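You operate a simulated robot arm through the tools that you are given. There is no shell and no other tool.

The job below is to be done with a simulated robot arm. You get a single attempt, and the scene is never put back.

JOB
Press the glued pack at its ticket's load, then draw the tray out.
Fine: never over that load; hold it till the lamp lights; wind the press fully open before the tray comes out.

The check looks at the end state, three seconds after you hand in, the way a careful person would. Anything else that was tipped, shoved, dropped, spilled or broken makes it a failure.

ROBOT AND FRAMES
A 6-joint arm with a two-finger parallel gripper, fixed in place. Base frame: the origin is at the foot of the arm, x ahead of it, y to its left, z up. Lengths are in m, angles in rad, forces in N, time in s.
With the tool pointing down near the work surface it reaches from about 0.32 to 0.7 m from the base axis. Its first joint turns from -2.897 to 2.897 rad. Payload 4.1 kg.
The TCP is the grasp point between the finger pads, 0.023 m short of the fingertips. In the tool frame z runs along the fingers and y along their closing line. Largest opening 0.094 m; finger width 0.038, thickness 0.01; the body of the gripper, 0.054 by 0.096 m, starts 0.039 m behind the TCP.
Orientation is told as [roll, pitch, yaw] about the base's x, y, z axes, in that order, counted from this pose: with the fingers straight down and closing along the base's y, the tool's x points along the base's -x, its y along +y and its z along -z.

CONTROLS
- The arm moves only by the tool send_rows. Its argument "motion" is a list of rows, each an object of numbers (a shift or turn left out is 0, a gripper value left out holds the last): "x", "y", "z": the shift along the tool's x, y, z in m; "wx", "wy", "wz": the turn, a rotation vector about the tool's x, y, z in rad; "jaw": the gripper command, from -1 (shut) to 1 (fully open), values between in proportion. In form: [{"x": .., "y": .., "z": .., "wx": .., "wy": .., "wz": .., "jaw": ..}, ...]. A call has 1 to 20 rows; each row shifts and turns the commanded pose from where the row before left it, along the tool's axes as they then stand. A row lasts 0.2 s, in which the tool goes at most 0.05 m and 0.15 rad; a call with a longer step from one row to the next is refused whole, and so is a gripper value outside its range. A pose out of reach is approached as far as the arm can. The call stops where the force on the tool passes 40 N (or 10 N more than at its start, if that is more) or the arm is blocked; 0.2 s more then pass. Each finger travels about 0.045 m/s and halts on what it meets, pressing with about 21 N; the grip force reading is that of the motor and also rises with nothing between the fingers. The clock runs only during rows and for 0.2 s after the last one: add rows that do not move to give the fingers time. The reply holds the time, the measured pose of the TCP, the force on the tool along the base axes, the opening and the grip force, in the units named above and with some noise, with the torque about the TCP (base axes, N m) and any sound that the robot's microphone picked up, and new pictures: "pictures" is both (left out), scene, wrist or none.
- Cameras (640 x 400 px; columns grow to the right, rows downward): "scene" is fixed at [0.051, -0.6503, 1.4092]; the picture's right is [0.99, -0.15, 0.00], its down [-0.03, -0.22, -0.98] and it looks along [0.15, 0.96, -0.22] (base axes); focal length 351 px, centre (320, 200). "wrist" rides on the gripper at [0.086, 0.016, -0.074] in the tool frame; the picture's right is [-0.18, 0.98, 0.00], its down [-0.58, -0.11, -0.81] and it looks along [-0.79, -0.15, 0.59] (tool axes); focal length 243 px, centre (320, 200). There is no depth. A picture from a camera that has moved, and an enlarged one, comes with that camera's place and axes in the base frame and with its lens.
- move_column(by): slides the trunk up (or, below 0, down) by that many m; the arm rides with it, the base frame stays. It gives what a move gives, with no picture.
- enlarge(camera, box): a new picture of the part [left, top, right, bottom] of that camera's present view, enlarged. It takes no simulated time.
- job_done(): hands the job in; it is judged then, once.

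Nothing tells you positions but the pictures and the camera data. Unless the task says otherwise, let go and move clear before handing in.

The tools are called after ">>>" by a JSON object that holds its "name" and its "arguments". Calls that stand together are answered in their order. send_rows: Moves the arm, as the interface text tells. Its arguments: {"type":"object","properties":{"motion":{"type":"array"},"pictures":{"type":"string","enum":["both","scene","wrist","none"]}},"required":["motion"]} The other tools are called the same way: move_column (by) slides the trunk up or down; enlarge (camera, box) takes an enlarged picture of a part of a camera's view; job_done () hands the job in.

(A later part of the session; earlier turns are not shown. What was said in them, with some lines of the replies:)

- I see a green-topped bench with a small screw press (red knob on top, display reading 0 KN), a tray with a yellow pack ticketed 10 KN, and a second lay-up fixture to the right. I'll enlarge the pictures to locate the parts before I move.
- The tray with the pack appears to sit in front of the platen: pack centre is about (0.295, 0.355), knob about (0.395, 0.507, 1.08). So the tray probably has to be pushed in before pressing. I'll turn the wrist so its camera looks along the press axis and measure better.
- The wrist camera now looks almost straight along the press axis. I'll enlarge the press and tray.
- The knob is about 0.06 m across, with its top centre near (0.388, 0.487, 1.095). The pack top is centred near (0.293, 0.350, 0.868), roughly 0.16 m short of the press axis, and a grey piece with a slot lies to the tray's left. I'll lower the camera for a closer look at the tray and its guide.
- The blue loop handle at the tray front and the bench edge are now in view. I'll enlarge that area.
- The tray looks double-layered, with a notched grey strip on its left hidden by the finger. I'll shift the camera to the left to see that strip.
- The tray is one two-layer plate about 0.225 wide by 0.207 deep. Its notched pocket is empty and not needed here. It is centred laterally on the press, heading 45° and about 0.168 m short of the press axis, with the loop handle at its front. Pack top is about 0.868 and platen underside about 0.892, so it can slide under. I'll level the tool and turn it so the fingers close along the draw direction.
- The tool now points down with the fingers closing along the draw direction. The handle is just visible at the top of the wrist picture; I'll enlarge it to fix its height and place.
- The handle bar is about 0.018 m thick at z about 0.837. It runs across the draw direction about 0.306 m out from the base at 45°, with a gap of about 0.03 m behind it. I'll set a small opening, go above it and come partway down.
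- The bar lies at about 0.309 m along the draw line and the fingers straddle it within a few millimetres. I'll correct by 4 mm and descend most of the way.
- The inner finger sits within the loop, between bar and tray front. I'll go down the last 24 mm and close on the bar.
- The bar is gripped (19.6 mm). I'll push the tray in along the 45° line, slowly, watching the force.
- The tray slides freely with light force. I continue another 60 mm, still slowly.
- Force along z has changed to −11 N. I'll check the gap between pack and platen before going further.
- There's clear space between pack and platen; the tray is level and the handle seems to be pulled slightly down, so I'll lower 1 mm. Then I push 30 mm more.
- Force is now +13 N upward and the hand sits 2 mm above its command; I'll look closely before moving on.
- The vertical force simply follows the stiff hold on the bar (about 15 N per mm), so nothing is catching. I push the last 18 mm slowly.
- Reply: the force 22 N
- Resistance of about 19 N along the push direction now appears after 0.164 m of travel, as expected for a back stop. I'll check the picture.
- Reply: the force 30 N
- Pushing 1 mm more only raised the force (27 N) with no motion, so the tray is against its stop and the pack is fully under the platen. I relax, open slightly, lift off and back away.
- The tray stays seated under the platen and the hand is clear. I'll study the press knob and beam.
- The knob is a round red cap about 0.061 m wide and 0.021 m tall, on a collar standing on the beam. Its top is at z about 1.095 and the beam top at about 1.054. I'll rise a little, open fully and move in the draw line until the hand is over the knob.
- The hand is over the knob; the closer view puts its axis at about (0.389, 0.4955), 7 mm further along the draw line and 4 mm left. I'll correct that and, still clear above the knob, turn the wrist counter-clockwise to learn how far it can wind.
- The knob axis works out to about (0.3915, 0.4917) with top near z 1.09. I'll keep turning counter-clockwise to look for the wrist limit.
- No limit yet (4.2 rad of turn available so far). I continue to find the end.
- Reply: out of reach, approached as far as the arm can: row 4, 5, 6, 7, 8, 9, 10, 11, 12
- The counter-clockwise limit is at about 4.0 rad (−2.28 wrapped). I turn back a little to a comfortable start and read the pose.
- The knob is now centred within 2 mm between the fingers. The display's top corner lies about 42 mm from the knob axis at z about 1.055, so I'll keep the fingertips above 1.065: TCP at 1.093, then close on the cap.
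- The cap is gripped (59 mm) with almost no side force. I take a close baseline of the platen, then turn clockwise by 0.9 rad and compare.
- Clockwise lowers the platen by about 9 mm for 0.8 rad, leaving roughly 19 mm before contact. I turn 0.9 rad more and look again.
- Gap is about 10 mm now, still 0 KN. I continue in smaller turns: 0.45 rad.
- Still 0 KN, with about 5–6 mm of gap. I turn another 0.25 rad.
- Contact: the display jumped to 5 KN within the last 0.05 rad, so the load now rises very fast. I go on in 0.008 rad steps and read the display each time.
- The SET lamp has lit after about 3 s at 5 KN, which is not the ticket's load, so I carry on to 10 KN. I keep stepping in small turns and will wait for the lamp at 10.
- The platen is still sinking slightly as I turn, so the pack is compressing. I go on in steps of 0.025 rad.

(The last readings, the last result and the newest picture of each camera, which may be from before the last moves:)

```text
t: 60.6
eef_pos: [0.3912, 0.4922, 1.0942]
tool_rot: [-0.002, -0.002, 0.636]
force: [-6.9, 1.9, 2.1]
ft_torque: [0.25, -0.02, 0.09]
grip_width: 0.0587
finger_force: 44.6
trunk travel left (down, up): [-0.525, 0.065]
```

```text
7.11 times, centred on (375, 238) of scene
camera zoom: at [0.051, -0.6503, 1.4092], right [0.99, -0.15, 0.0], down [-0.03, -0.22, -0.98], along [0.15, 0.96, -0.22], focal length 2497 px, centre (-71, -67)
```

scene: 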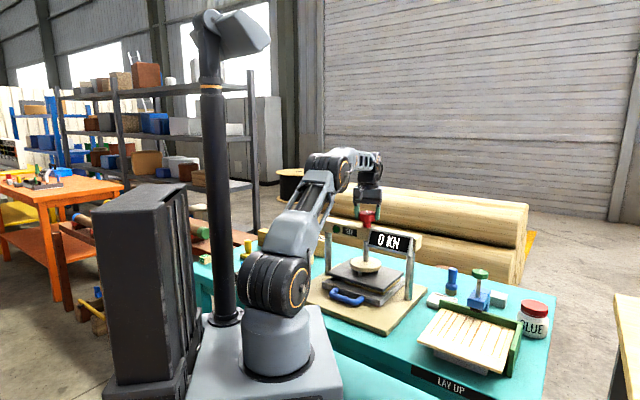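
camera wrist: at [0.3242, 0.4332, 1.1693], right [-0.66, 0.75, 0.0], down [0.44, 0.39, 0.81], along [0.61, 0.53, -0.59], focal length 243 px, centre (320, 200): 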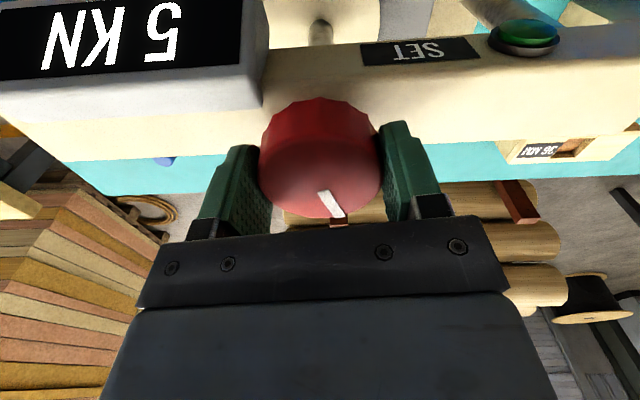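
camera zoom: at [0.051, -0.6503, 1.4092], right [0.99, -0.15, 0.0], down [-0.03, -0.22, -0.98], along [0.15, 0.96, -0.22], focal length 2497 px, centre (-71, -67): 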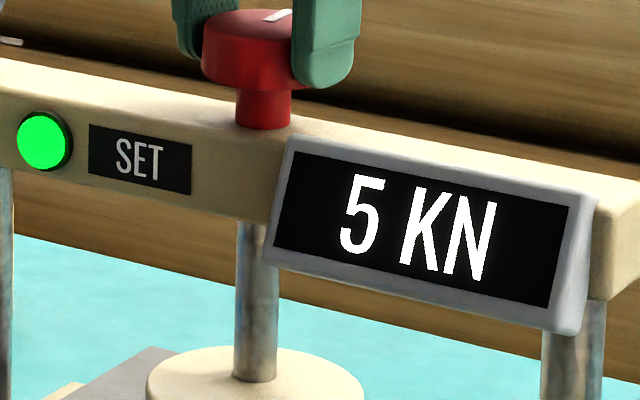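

>>> {"name": "send_rows", "arguments": {"motion": [{"wz": 0.03}, {}], "pictures": "none"}}

>>> {"name": "enlarge", "arguments": {"camera": "scene", "box": [330, 215, 420, 260]}}

```text
t: 61.2
eef_pos: [0.392, 0.4909, 1.0937]
tool_rot: [-0.003, -0.001, 0.607]
force: [-9.0, 1.0, -0.7]
ft_torque: [0.73, -0.3, 0.1]
grip_width: 0.0588
finger_force: 44.9
trunk travel left (down, up): [-0.525, 0.065]
```

```text
7.11 times, centred on (375, 238) of scene
camera zoom: at [0.051, -0.6503, 1.4092], right [0.99, -0.15, 0.0], down [-0.03, -0.22, -0.98], along [0.15, 0.96, -0.22], focal length 2497 px, centre (-71, -67)
```

zoom: 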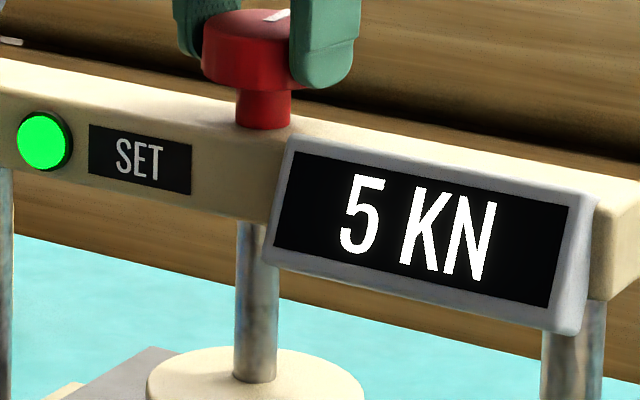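

>>> {"name": "send_rows", "arguments": {"motion": [{"wz": 0.03}, {}], "pictures": "none"}}

>>> {"name": "enlarge", "arguments": {"camera": "scene", "box": [330, 215, 420, 260]}}

```text
t: 61.8
eef_pos: [0.3925, 0.4902, 1.094]
tool_rot: [-0.002, -0.001, 0.575]
force: [-7.0, 1.9, 0.5]
ft_torque: [0.45, 0.04, 0.14]
grip_width: 0.0591
finger_force: 45.4
trunk travel left (down, up): [-0.525, 0.065]
```

```text
7.11 times, centred on (375, 238) of scene
camera zoom: at [0.051, -0.6503, 1.4092], right [0.99, -0.15, 0.0], down [-0.03, -0.22, -0.98], along [0.15, 0.96, -0.22], focal length 2497 px, centre (-71, -67)
```

zoom: 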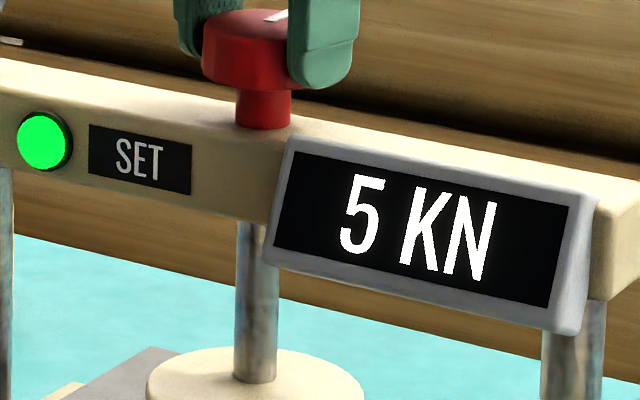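

>>> {"name": "send_rows", "arguments": {"motion": [{"wz": 0.035}, {}], "pictures": "none"}}

>>> {"name": "enlarge", "arguments": {"camera": "scene", "box": [330, 215, 420, 260]}}

```text
t: 62.4
eef_pos: [0.3912, 0.4903, 1.0941]
tool_rot: [-0.001, -0.002, 0.54]
force: [-6.7, -0.1, -2.2]
ft_torque: [0.66, -0.05, 0.09]
grip_width: 0.0589
finger_force: 45.1
trunk travel left (down, up): [-0.525, 0.065]
```

```text
7.11 times, centred on (375, 238) of scene
camera zoom: at [0.051, -0.6503, 1.4092], right [0.99, -0.15, 0.0], down [-0.03, -0.22, -0.98], along [0.15, 0.96, -0.22], focal length 2497 px, centre (-71, -67)
```

zoom: 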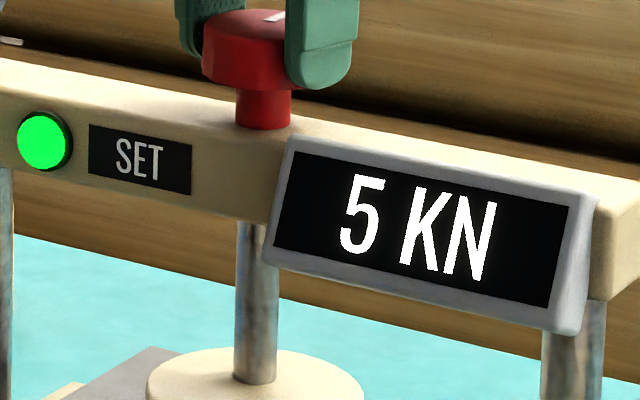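

>>> {"name": "send_rows", "arguments": {"motion": [{"wz": 0.035}, {}], "pictures": "none"}}

>>> {"name": "enlarge", "arguments": {"camera": "scene", "box": [330, 215, 420, 260]}}

```text
t: 63.0
eef_pos: [0.3922, 0.4916, 1.0938]
tool_rot: [-0.003, -0.001, 0.504]
force: [-7.4, 0.8, -1.6]
ft_torque: [0.27, 0.13, 0.08]
grip_width: 0.0589
finger_force: 44.8
trunk travel left (down, up): [-0.525, 0.065]
```

```text
7.11 times, centred on (375, 238) of scene
camera zoom: at [0.051, -0.6503, 1.4092], right [0.99, -0.15, 0.0], down [-0.03, -0.22, -0.98], along [0.15, 0.96, -0.22], focal length 2497 px, centre (-71, -67)
```

zoom: 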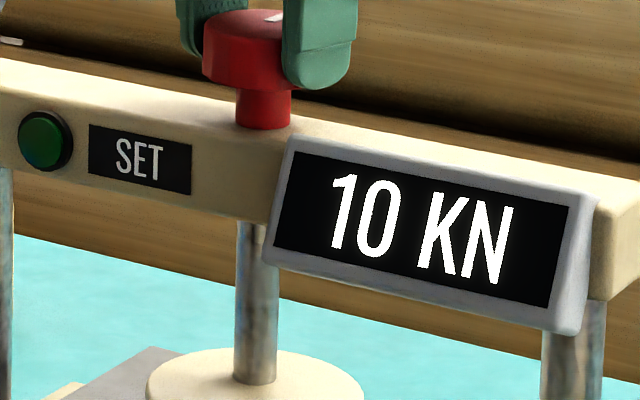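

The display now reads 10 KN and the lamp has gone off, so it is timing anew. I hold still and wait for the lamp.

>>> {"name": "send_rows", "arguments": {"motion": [{}, {}, {}, {}, {}, {}], "pictures": "none"}}

>>> {"name": "enlarge", "arguments": {"camera": "scene", "box": [330, 215, 420, 260]}}

```text
t: 64.4
eef_pos: [0.3926, 0.4918, 1.0935]
tool_rot: [-0.002, -0.001, 0.502]
force: [-8.2, 0.2, -1.9]
ft_torque: [0.0, 0.33, 0.08]
grip_width: 0.0587
finger_force: 45.3
trunk travel left (down, up): [-0.525, 0.065]
```

```text
7.11 times, centred on (375, 238) of scene
camera zoom: at [0.051, -0.6503, 1.4092], right [0.99, -0.15, 0.0], down [-0.03, -0.22, -0.98], along [0.15, 0.96, -0.22], focal length 2497 px, centre (-71, -67)
```

zoom: 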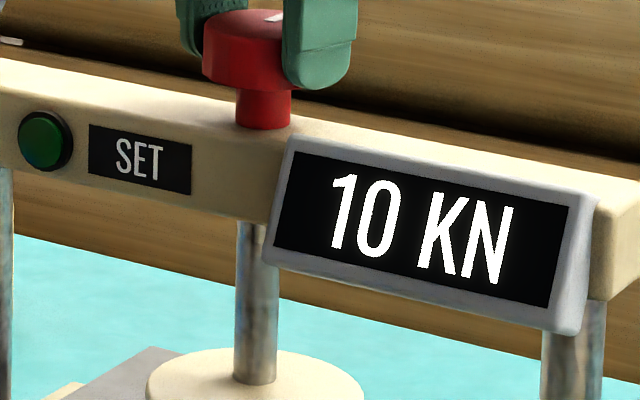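

>>> {"name": "send_rows", "arguments": {"motion": [{}, {}, {}, {}, {}, {}, {}, {}], "pictures": "none"}}

>>> {"name": "enlarge", "arguments": {"camera": "scene", "box": [330, 215, 420, 260]}}

```text
t: 66.2
eef_pos: [0.3927, 0.491, 1.0948]
tool_rot: [-0.003, -0.002, 0.505]
force: [-8.1, 0.0, -3.4]
ft_torque: [0.07, 0.15, 0.06]
grip_width: 0.059
finger_force: 45.0
trunk travel left (down, up): [-0.525, 0.065]
```

```text
7.11 times, centred on (375, 238) of scene
camera zoom: at [0.051, -0.6503, 1.4092], right [0.99, -0.15, 0.0], down [-0.03, -0.22, -0.98], along [0.15, 0.96, -0.22], focal length 2497 px, centre (-71, -67)
```

zoom: 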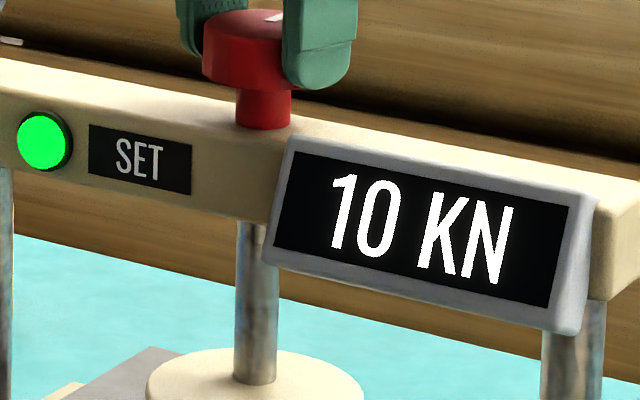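

The lamp is lit at 10 KN. I hold another second, then unwind counter-clockwise in one go, quickly past the 5 KN zone.

>>> {"name": "send_rows", "arguments": {"motion": [{}, {}, {}, {}, {}], "pictures": "none"}}

>>> {"name": "enlarge", "arguments": {"camera": "scene", "box": [330, 215, 420, 260]}}

>>> {"name": "send_rows", "arguments": {"motion": [{"wz": -0.1}, {"wz": -0.15}, {"wz": -0.15}, {"wz": -0.15}, {"wz": -0.15}, {"wz": -0.15}, {"wz": -0.15}, {"wz": -0.15}, {"wz": -0.15}, {"wz": -0.15}, {"wz": -0.15}, {"wz": -0.15}, {"wz": -0.15}, {}], "pictures": "both"}}

>>> {"name": "enlarge", "arguments": {"camera": "scene", "box": [320, 215, 420, 300]}}

```text
t: 67.4
eef_pos: [0.3921, 0.4915, 1.0952]
tool_rot: [-0.003, -0.001, 0.505]
force: [-8.2, -0.8, -4.5]
ft_torque: [0.17, 0.16, 0.07]
grip_width: 0.0587
finger_force: 44.7
trunk travel left (down, up): [-0.525, 0.065]
```

```text
7.11 times, centred on (375, 238) of scene
camera zoom: at [0.051, -0.6503, 1.4092], right [0.99, -0.15, 0.0], down [-0.03, -0.22, -0.98], along [0.15, 0.96, -0.22], focal length 2497 px, centre (-71, -67)
```

zoom: 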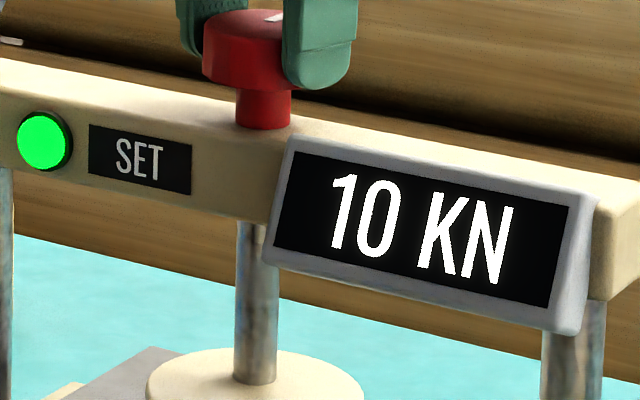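

```text
t: 70.4
eef_pos: [0.3928, 0.491, 1.0935]
tool_rot: [0.0, 0.002, 2.406]
force: [-0.7, 1.0, 0.1]
ft_torque: [0.56, 0.29, 0.13]
grip_width: 0.0588
finger_force: 45.0
trunk travel left (down, up): [-0.525, 0.065]
camera wrist: at [0.4447, 0.4213, 1.1696], right [-0.8, -0.61, 0.0], down [-0.36, 0.47, 0.81], along [-0.49, 0.64, -0.59], focal length 243 px, centre (320, 200)
```

scene: 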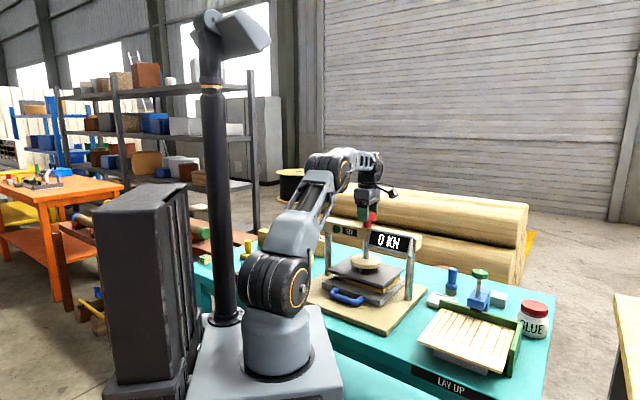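
wrist: 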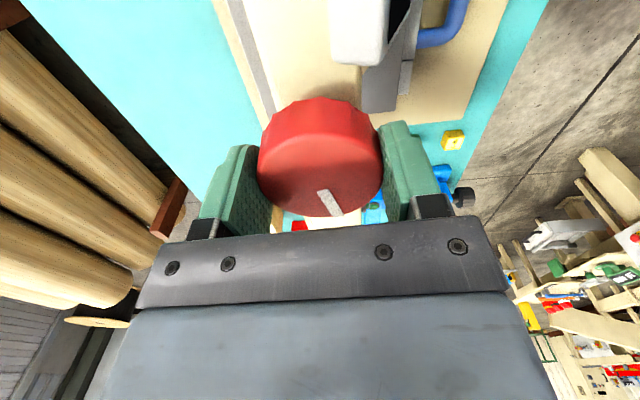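

```text
4.71 times, centred on (370, 258) of scene
camera zoom: at [0.051, -0.6503, 1.4092], right [0.99, -0.15, 0.0], down [-0.03, -0.22, -0.98], along [0.15, 0.96, -0.22], focal length 1652 px, centre (85, -71)
```

zoom: 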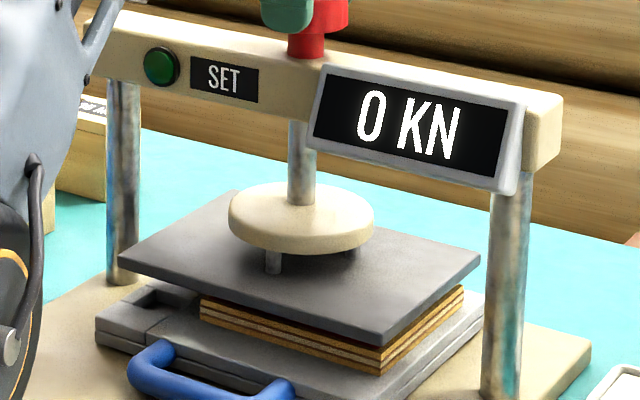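

Load is off and the platen is rising. I keep unwinding to where I began, then watch for the upper stop.

>>> {"name": "send_rows", "arguments": {"motion": [{"wz": -0.15}, {"wz": -0.15}, {"wz": -0.15}, {"wz": -0.15}, {"wz": -0.15}, {"wz": -0.15}, {"wz": -0.15}, {"wz": -0.15}, {"wz": -0.07}, {}], "pictures": "none"}}

>>> {"name": "enlarge", "arguments": {"camera": "scene", "box": [320, 225, 420, 300]}}

```text
t: 72.6
eef_pos: [0.3924, 0.491, 1.0935]
tool_rot: [0.002, 0.003, -2.608]
force: [6.3, 10.7, 9.7]
ft_torque: [1.19, 0.39, 0.07]
grip_width: 0.0588
finger_force: 44.7
trunk travel left (down, up): [-0.525, 0.065]
```

```text
5.33 times, centred on (370, 262) of scene
camera zoom: at [0.051, -0.6503, 1.4092], right [0.99, -0.15, 0.0], down [-0.03, -0.22, -0.98], along [0.15, 0.96, -0.22], focal length 1873 px, centre (53, -133)
```

zoom: 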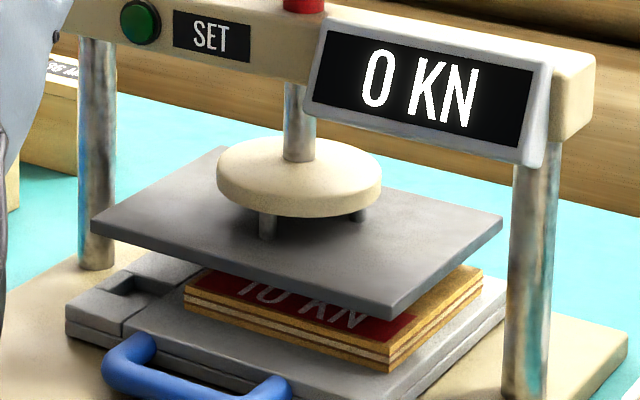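

Platen is back at about its starting height. I test 0.2 rad more counter-clockwise to see whether this is the upper stop.

>>> {"name": "send_rows", "arguments": {"motion": [{"wz": -0.05}, {"wz": -0.05}, {"wz": -0.05}, {"wz": -0.05}, {}], "pictures": "wrist"}}

>>> {"name": "enlarge", "arguments": {"camera": "scene", "box": [320, 225, 420, 300]}}

```text
t: 73.8
eef_pos: [0.3915, 0.4907, 1.0928]
tool_rot: [0.001, -0.002, -2.407]
force: [-2.2, 2.2, 1.3]
ft_torque: [0.69, 0.49, -1.19]
grip_width: 0.06
finger_force: 45.0
trunk travel left (down, up): [-0.525, 0.065]
camera wrist: at [0.4658, 0.5373, 1.1685], right [0.52, -0.85, 0.0], down [-0.51, -0.31, 0.81], along [-0.69, -0.42, -0.59], focal length 243 px, centre (320, 200)
```

wrist: 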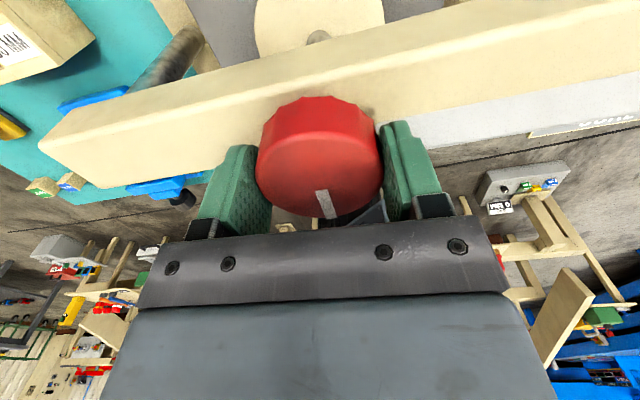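

```text
5.33 times, centred on (370, 262) of scene
camera zoom: at [0.051, -0.6503, 1.4092], right [0.99, -0.15, 0.0], down [-0.03, -0.22, -0.98], along [0.15, 0.96, -0.22], focal length 1873 px, centre (53, -133)
```

zoom: 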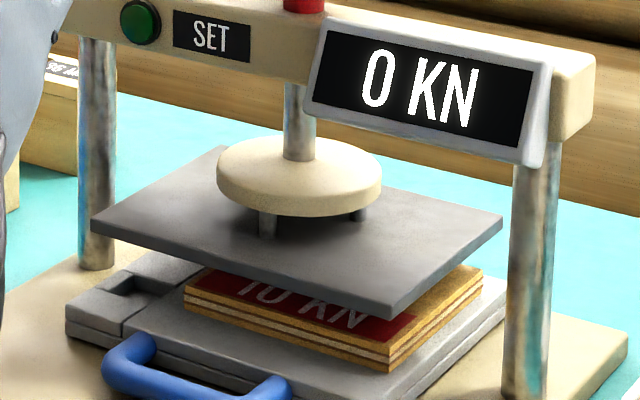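

The twist reading rose to 1.2 N m and the cap began to slip in the pads with the platen unmoved: the press is at its upper stop, fully open. I release the knob and lift clear.

>>> {"name": "send_rows", "arguments": {"motion": [{"jaw": 1}, {}, {}, {}, {"z": -0.02}, {"z": -0.03}, {"z": -0.03}, {}], "pictures": "both"}}

>>> {"name": "enlarge", "arguments": {"camera": "scene", "box": [320, 205, 420, 300]}}

```text
t: 75.6
eef_pos: [0.3925, 0.49, 1.1739]
tool_rot: [0.0, -0.001, -2.411]
force: [-0.5, -0.1, -0.1]
ft_torque: [0.01, -0.02, 0.01]
grip_width: 0.094
finger_force: 0.0
trunk travel left (down, up): [-0.525, 0.065]
camera wrist: at [0.467, 0.5364, 1.2493], right [0.52, -0.85, 0.0], down [-0.51, -0.31, 0.81], along [-0.69, -0.42, -0.59], focal length 243 px, centre (320, 200)
```

scene: 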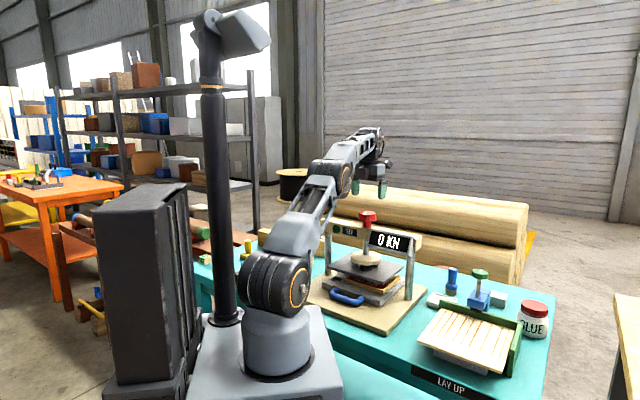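
wrist: 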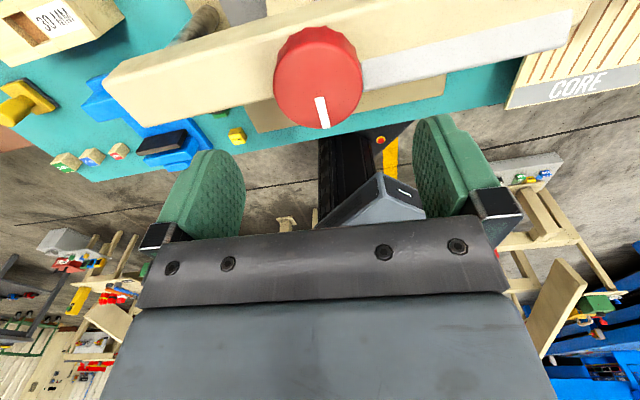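

```text
4.21 times, centred on (370, 252) of scene
camera zoom: at [0.051, -0.6503, 1.4092], right [0.99, -0.15, 0.0], down [-0.03, -0.22, -0.98], along [0.15, 0.96, -0.22], focal length 1478 px, centre (110, -21)
```

zoom: 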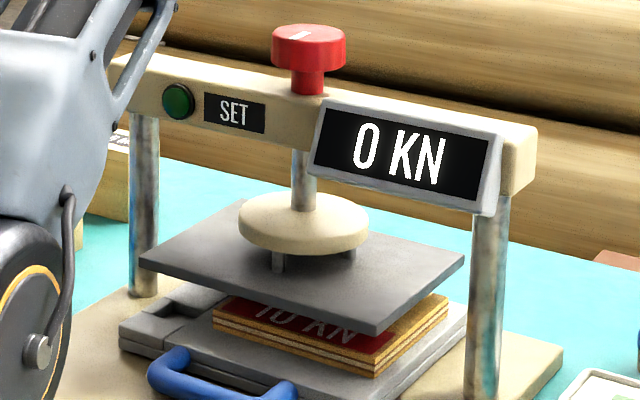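

Press is fully open, display 0 KN. Next I turn the hand back to the handle orientation while above the knob.

>>> {"name": "send_rows", "arguments": {"motion": [{"wz": 0.15}, {"wz": 0.15}, {"wz": 0.15}, {"wz": 0.15}, {"wz": 0.15}, {"wz": 0.15}, {"wz": 0.15}, {"wz": 0.15}, {"wz": 0.15}, {"wz": 0.15}, {"wz": 0.15}, {"wz": 0.15}, {"wz": 0.15}, {"wz": 0.15}, {"wz": 0.15}, {"wz": 0.15}, {"wz": 0.15}, {"wz": 0.15}, {"wz": 0.15}, {"wz": 0.15}], "pictures": "none"}}

>>> {"name": "send_rows", "arguments": {"motion": [{"wz": 0.15}, {"wz": 0.15}, {"wz": 0.15}, {"wz": 0.15}, {"wz": 0.15}, {"wz": 0.15}, {"wz": 0.15}, {"wz": 0.15}, {"wz": 0.15}, {"wz": 0.15}, {"wz": 0.15}, {"jaw": -0.2}, {}, {}], "pictures": "both"}}

```text
t: 79.8
eef_pos: [0.3928, 0.4915, 1.1739]
tool_rot: [-0.002, 0.001, 0.872]
force: [0.2, -0.4, -0.4]
ft_torque: [0.0, 0.0, 0.01]
grip_width: 0.0939
finger_force: 0.1
trunk travel left (down, up): [-0.525, 0.065]
```

```text
t: 82.8
eef_pos: [0.3921, 0.4906, 1.1721]
tool_rot: [-0.001, -0.002, -0.775]
force: [0.6, 0.0, 0.2]
ft_torque: [0.04, -0.01, 0.03]
grip_width: 0.0378
finger_force: 0.1
trunk travel left (down, up): [-0.525, 0.065]
camera wrist: at [0.3408, 0.5633, 1.2489], right [0.82, 0.57, 0.0], down [0.34, -0.48, 0.81], along [0.46, -0.66, -0.59], focal length 243 px, centre (320, 200)
```

scene: 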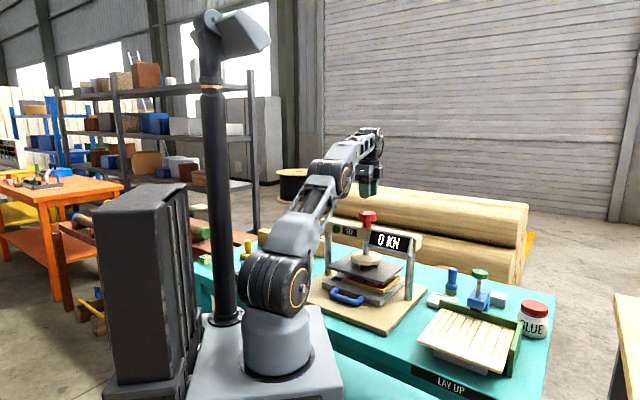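
wrist: 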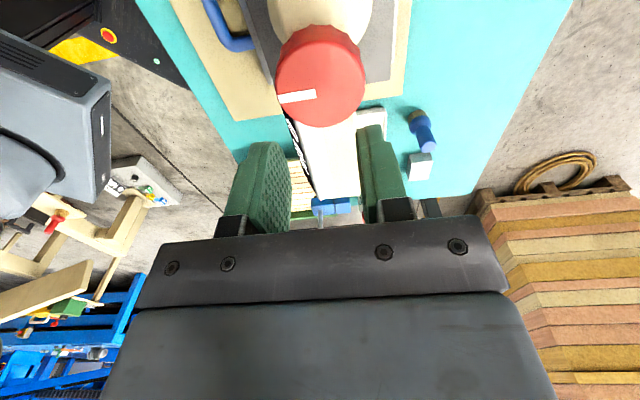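

>>> {"name": "send_rows", "arguments": {"motion": [{"wz": 0.01}, {"y": -0.046}, {"y": -0.046}, {"y": -0.046}, {"y": -0.046}, {"y": -0.046}, {"z": 0.045}, {"z": 0.04}, {"z": 0.04}, {"z": 0.04}, {}], "pictures": "both"}}

```text
t: 85.2
eef_pos: [0.2306, 0.3291, 1.0077]
tool_rot: [0.001, -0.002, -0.786]
force: [-0.3, 0.2, 0.0]
ft_torque: [-0.01, 0.0, -0.02]
grip_width: 0.0377
finger_force: 0.1
trunk travel left (down, up): [-0.525, 0.065]
camera wrist: at [0.1793, 0.4014, 1.0835], right [0.82, 0.57, 0.0], down [0.33, -0.49, 0.81], along [0.46, -0.67, -0.59], focal length 243 px, centre (320, 200)
```

scene: 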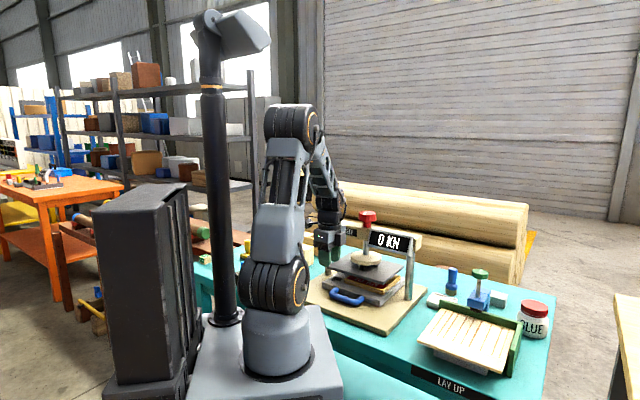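
wrist: 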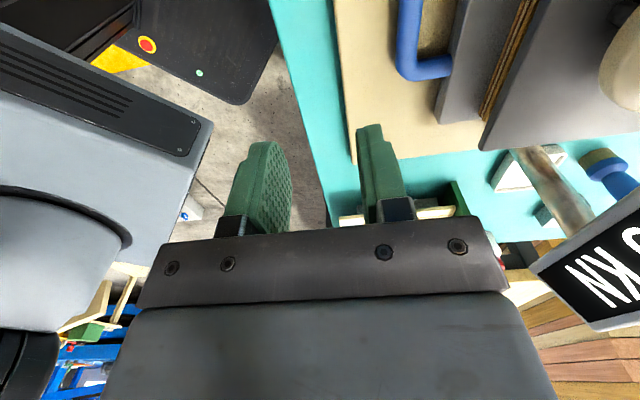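

>>> {"name": "send_rows", "arguments": {"motion": [{"y": 0.026, "z": 0.03, "x": 0.001}, {"y": 0.026, "z": 0.03}, {"y": 0.026, "z": 0.027}, {}], "pictures": "both"}}

>>> {"name": "enlarge", "arguments": {"camera": "wrist", "box": [220, 0, 460, 220]}}

```text
t: 86.2
eef_pos: [0.2859, 0.385, 0.9207]
tool_rot: [0.003, 0.0, -0.786]
force: [0.2, -0.5, 0.4]
ft_torque: [-0.01, 0.01, 0.0]
grip_width: 0.0377
finger_force: 0.0
trunk travel left (down, up): [-0.525, 0.065]
camera wrist: at [0.2343, 0.4582, 0.9969], right [0.82, 0.57, 0.0], down [0.33, -0.49, 0.81], along [0.46, -0.67, -0.59], focal length 243 px, centre (320, 200)
```

scene: 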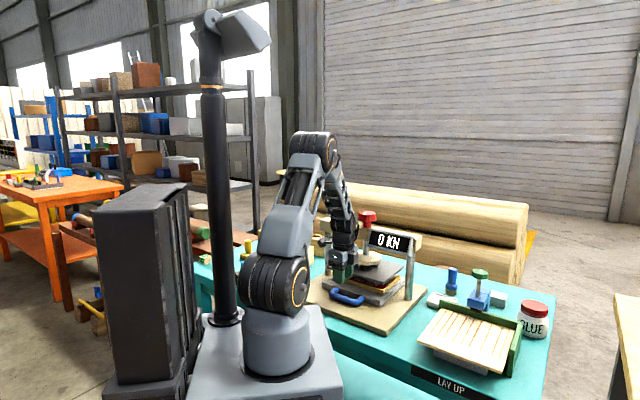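
wrist: 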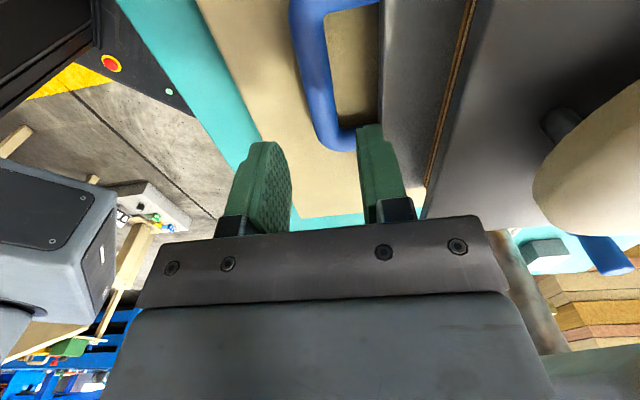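

```text
1.82 times, centred on (340, 110) of wrist
camera zoom: at [0.2343, 0.4582, 0.9969], right [0.82, 0.57, 0.0], down [0.33, -0.49, 0.81], along [0.46, -0.67, -0.59], focal length 441 px, centre (284, 364)
```

zoom: 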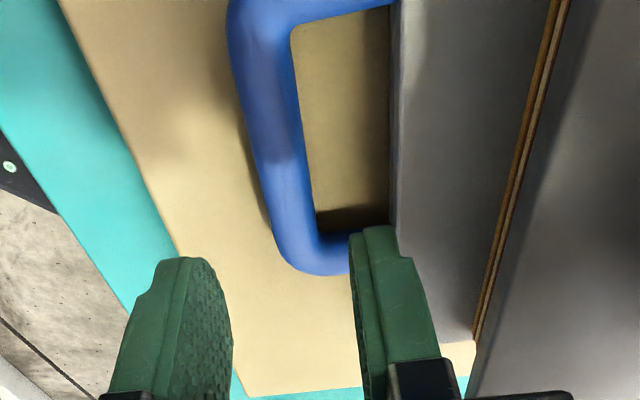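

The fingers line up with the bar as before. I descend and close on it.

>>> {"name": "send_rows", "arguments": {"motion": [{"z": 0.02}, {"z": 0.02}, {"z": 0.015}, {"z": 0.008}, {}, {"jaw": -0.6}, {"jaw": -1}, {}, {}, {}], "pictures": "both"}}

```text
t: 88.4
eef_pos: [0.2842, 0.3842, 0.8592]
tool_rot: [0.0, -0.001, -0.786]
force: [-2.2, -1.7, -2.6]
ft_torque: [0.03, 0.08, -0.13]
grip_width: 0.0191
finger_force: 44.7
trunk travel left (down, up): [-0.525, 0.065]
camera wrist: at [0.2337, 0.4571, 0.9341], right [0.82, 0.57, 0.0], down [0.33, -0.49, 0.81], along [0.46, -0.67, -0.59], focal length 243 px, centre (320, 200)
```

scene: 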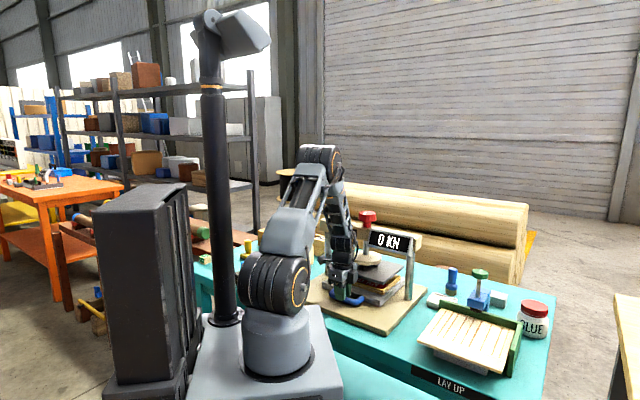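
wrist: 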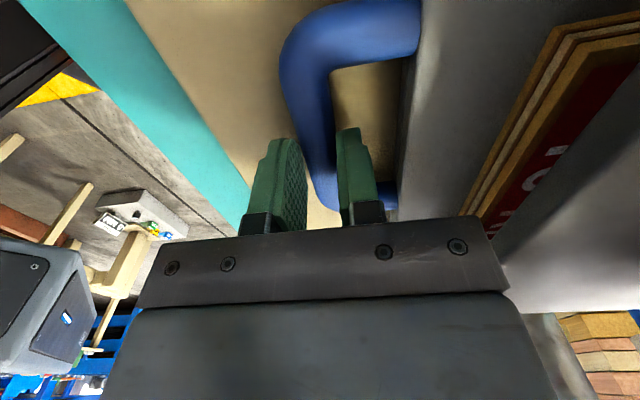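

The bar is held. I draw the tray out slowly along the same line.

>>> {"name": "send_rows", "arguments": {"motion": [{"y": -0.004}, {"y": -0.008}, {"y": -0.008}, {"y": -0.008}, {"y": -0.008}, {"y": -0.008}, {"y": -0.008}, {"y": -0.008}, {"y": -0.008}, {"y": -0.008}, {"y": -0.004}, {}], "pictures": "both"}}

```text
t: 91.0
eef_pos: [0.2291, 0.3273, 0.8598]
tool_rot: [0.0, -0.002, -0.784]
force: [-1.5, 2.8, 13.3]
ft_torque: [0.22, 0.15, -0.1]
grip_width: 0.0193
finger_force: 45.4
trunk travel left (down, up): [-0.525, 0.065]
camera wrist: at [0.1769, 0.4003, 0.9342], right [0.82, 0.57, 0.0], down [0.33, -0.49, 0.81], along [0.46, -0.67, -0.59], focal length 243 px, centre (320, 200)
```

scene: 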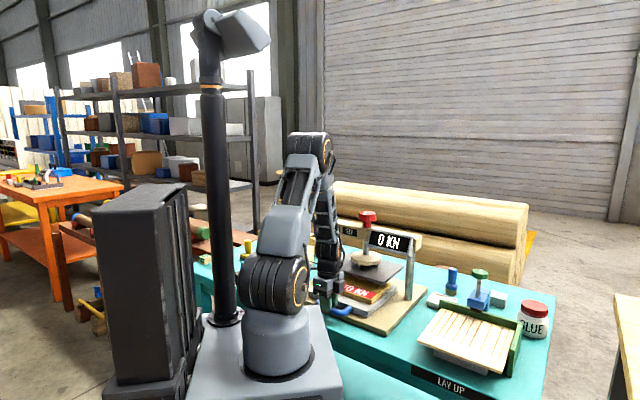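
wrist: 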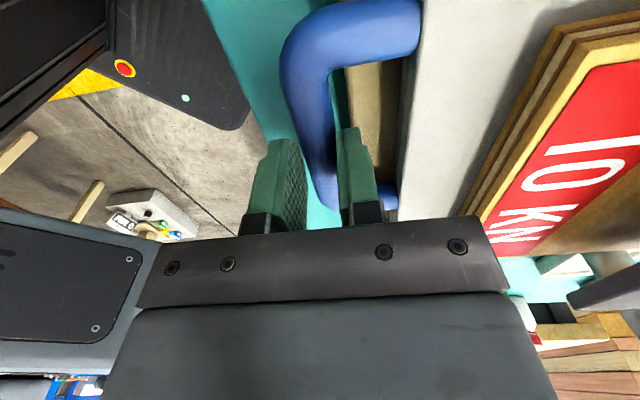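

>>> {"name": "send_rows", "arguments": {"motion": [{"z": -0.0008}, {"y": -0.006}, {"y": -0.008}, {"y": -0.008}, {"y": -0.008}, {"y": -0.008}, {"y": -0.008}, {"y": -0.008}, {"y": -0.008}, {"y": -0.008}, {"y": -0.008}, {"y": -0.006}, {}], "pictures": "both"}}

```text
t: 93.8
eef_pos: [0.1694, 0.2684, 0.8589]
tool_rot: [-0.001, -0.002, -0.783]
force: [-4.3, 6.8, -15.4]
ft_torque: [0.47, 0.39, -0.2]
grip_width: 0.0193
finger_force: 45.5
trunk travel left (down, up): [-0.525, 0.065]
camera wrist: at [0.1181, 0.3415, 0.9342], right [0.82, 0.57, 0.0], down [0.33, -0.49, 0.81], along [0.46, -0.67, -0.59], focal length 243 px, centre (320, 200)
```

scene: 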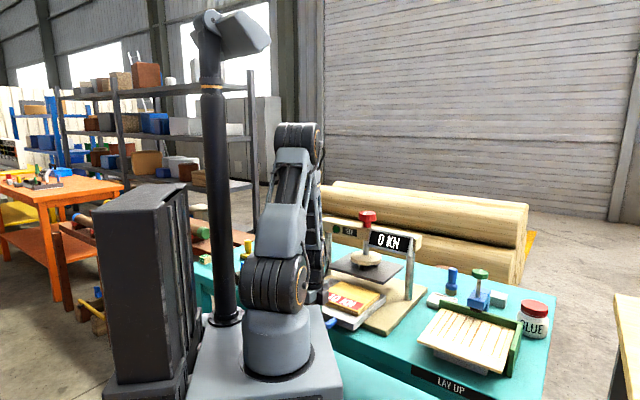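
wrist: 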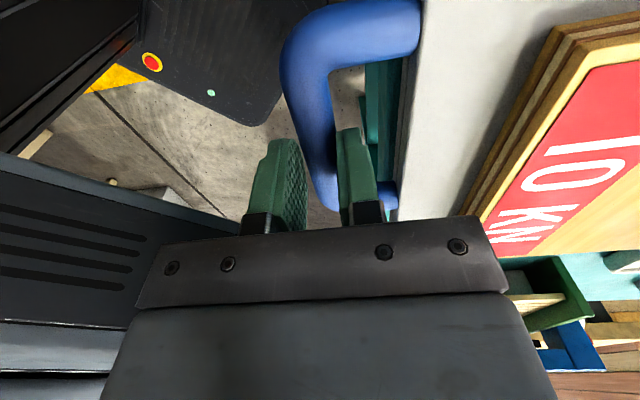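

The tray is back out at its starting place with the pack on it. I lower a hair to relieve the hold, open, and lift away.

>>> {"name": "send_rows", "arguments": {"motion": [{"z": 0.0008, "x": 0.0004}, {}, {"jaw": -0.5}, {"jaw": -0.2}, {}, {}, {"z": -0.01}, {"z": -0.02}, {"z": -0.03}, {"z": -0.04}, {"z": -0.04}, {"z": -0.04}, {"z": -0.04}, {"z": -0.04}, {}], "pictures": "both"}}

>>> {"name": "enlarge", "arguments": {"camera": "scene", "box": [290, 200, 450, 350]}}

```text
t: 97.0
eef_pos: [0.1689, 0.2681, 1.1184]
tool_rot: [0.001, -0.001, -0.785]
force: [-0.7, -0.5, -0.2]
ft_torque: [0.02, -0.01, -0.01]
grip_width: 0.0374
finger_force: 0.0
trunk travel left (down, up): [-0.525, 0.065]
camera wrist: at [0.1183, 0.3413, 1.1949], right [0.82, 0.57, 0.0], down [0.33, -0.49, 0.81], along [0.46, -0.67, -0.59], focal length 243 px, centre (320, 200)
```

scene: 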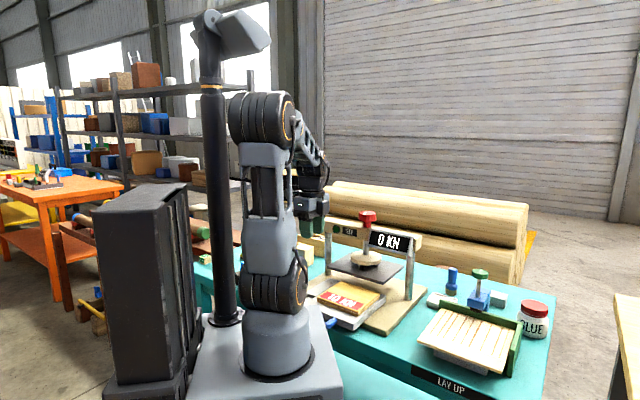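
wrist: 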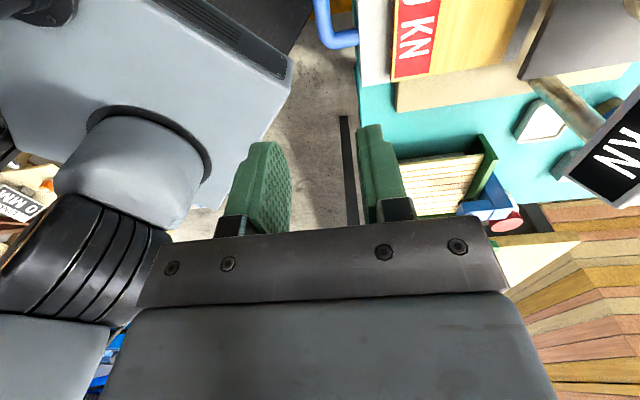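

```text
2.67 times, centred on (370, 275) of scene
camera zoom: at [0.051, -0.6503, 1.4092], right [0.99, -0.15, 0.0], down [-0.03, -0.22, -0.98], along [0.15, 0.96, -0.22], focal length 936 px, centre (187, 0)
```

zoom: 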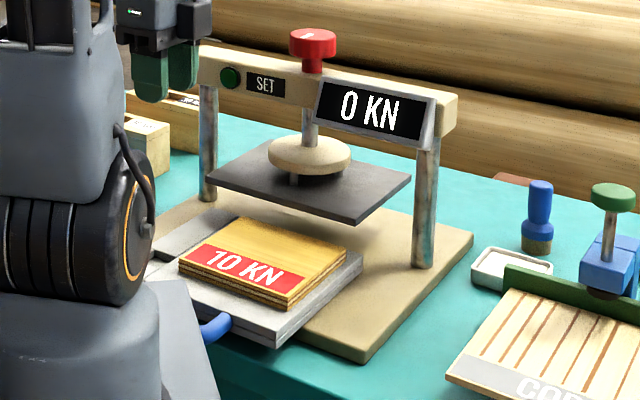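

The tray is drawn out with the pack on it, and the pack was held at 10 KN until the SET lamp lit. The press is fully open and reads 0 KN. Nothing else on the bench has moved, and the hand is open and clear, so I'm handing in.

One deviation: the lamp also lit once on the way up, after about 3 s at 5 KN. It went off when the load reached 10 KN, then lit again there. The display never went above 10.

>>> {"name": "job_done", "arguments": {}}

```text
The job is handed in.
```

The job is handed in. I pressed the pack at its ticket's 10 KN, held it until the SET lamp lit, wound the press fully open, then drew the tray out.

- **Load:** I read the display after each small turn, and it never showed more than 10 KN. It only showed steps of 5 (0, 5, 10), so I stopped turning as soon as it read 10.
- **Lamp:** it lit once early, after about 3 s at 5 KN while I was still turning up. It went off when the load reached 10 KN, lit again there, and I held about another second before unwinding. I can't tell whether the check counts that first lighting against the pack.
- **Press open:** I unwound until the knob hit its upper stop. The twist force rose, the cap began to slip in the fingers and the platen no longer moved.
- **Tray:** it started in front of the press, so I pushed it in about 0.165 m to its back stop before pressing. It is now back where it started, with the pack still on it.

In the last pictures nothing else on the bench had moved, and the gripper was open and clear of the tray.
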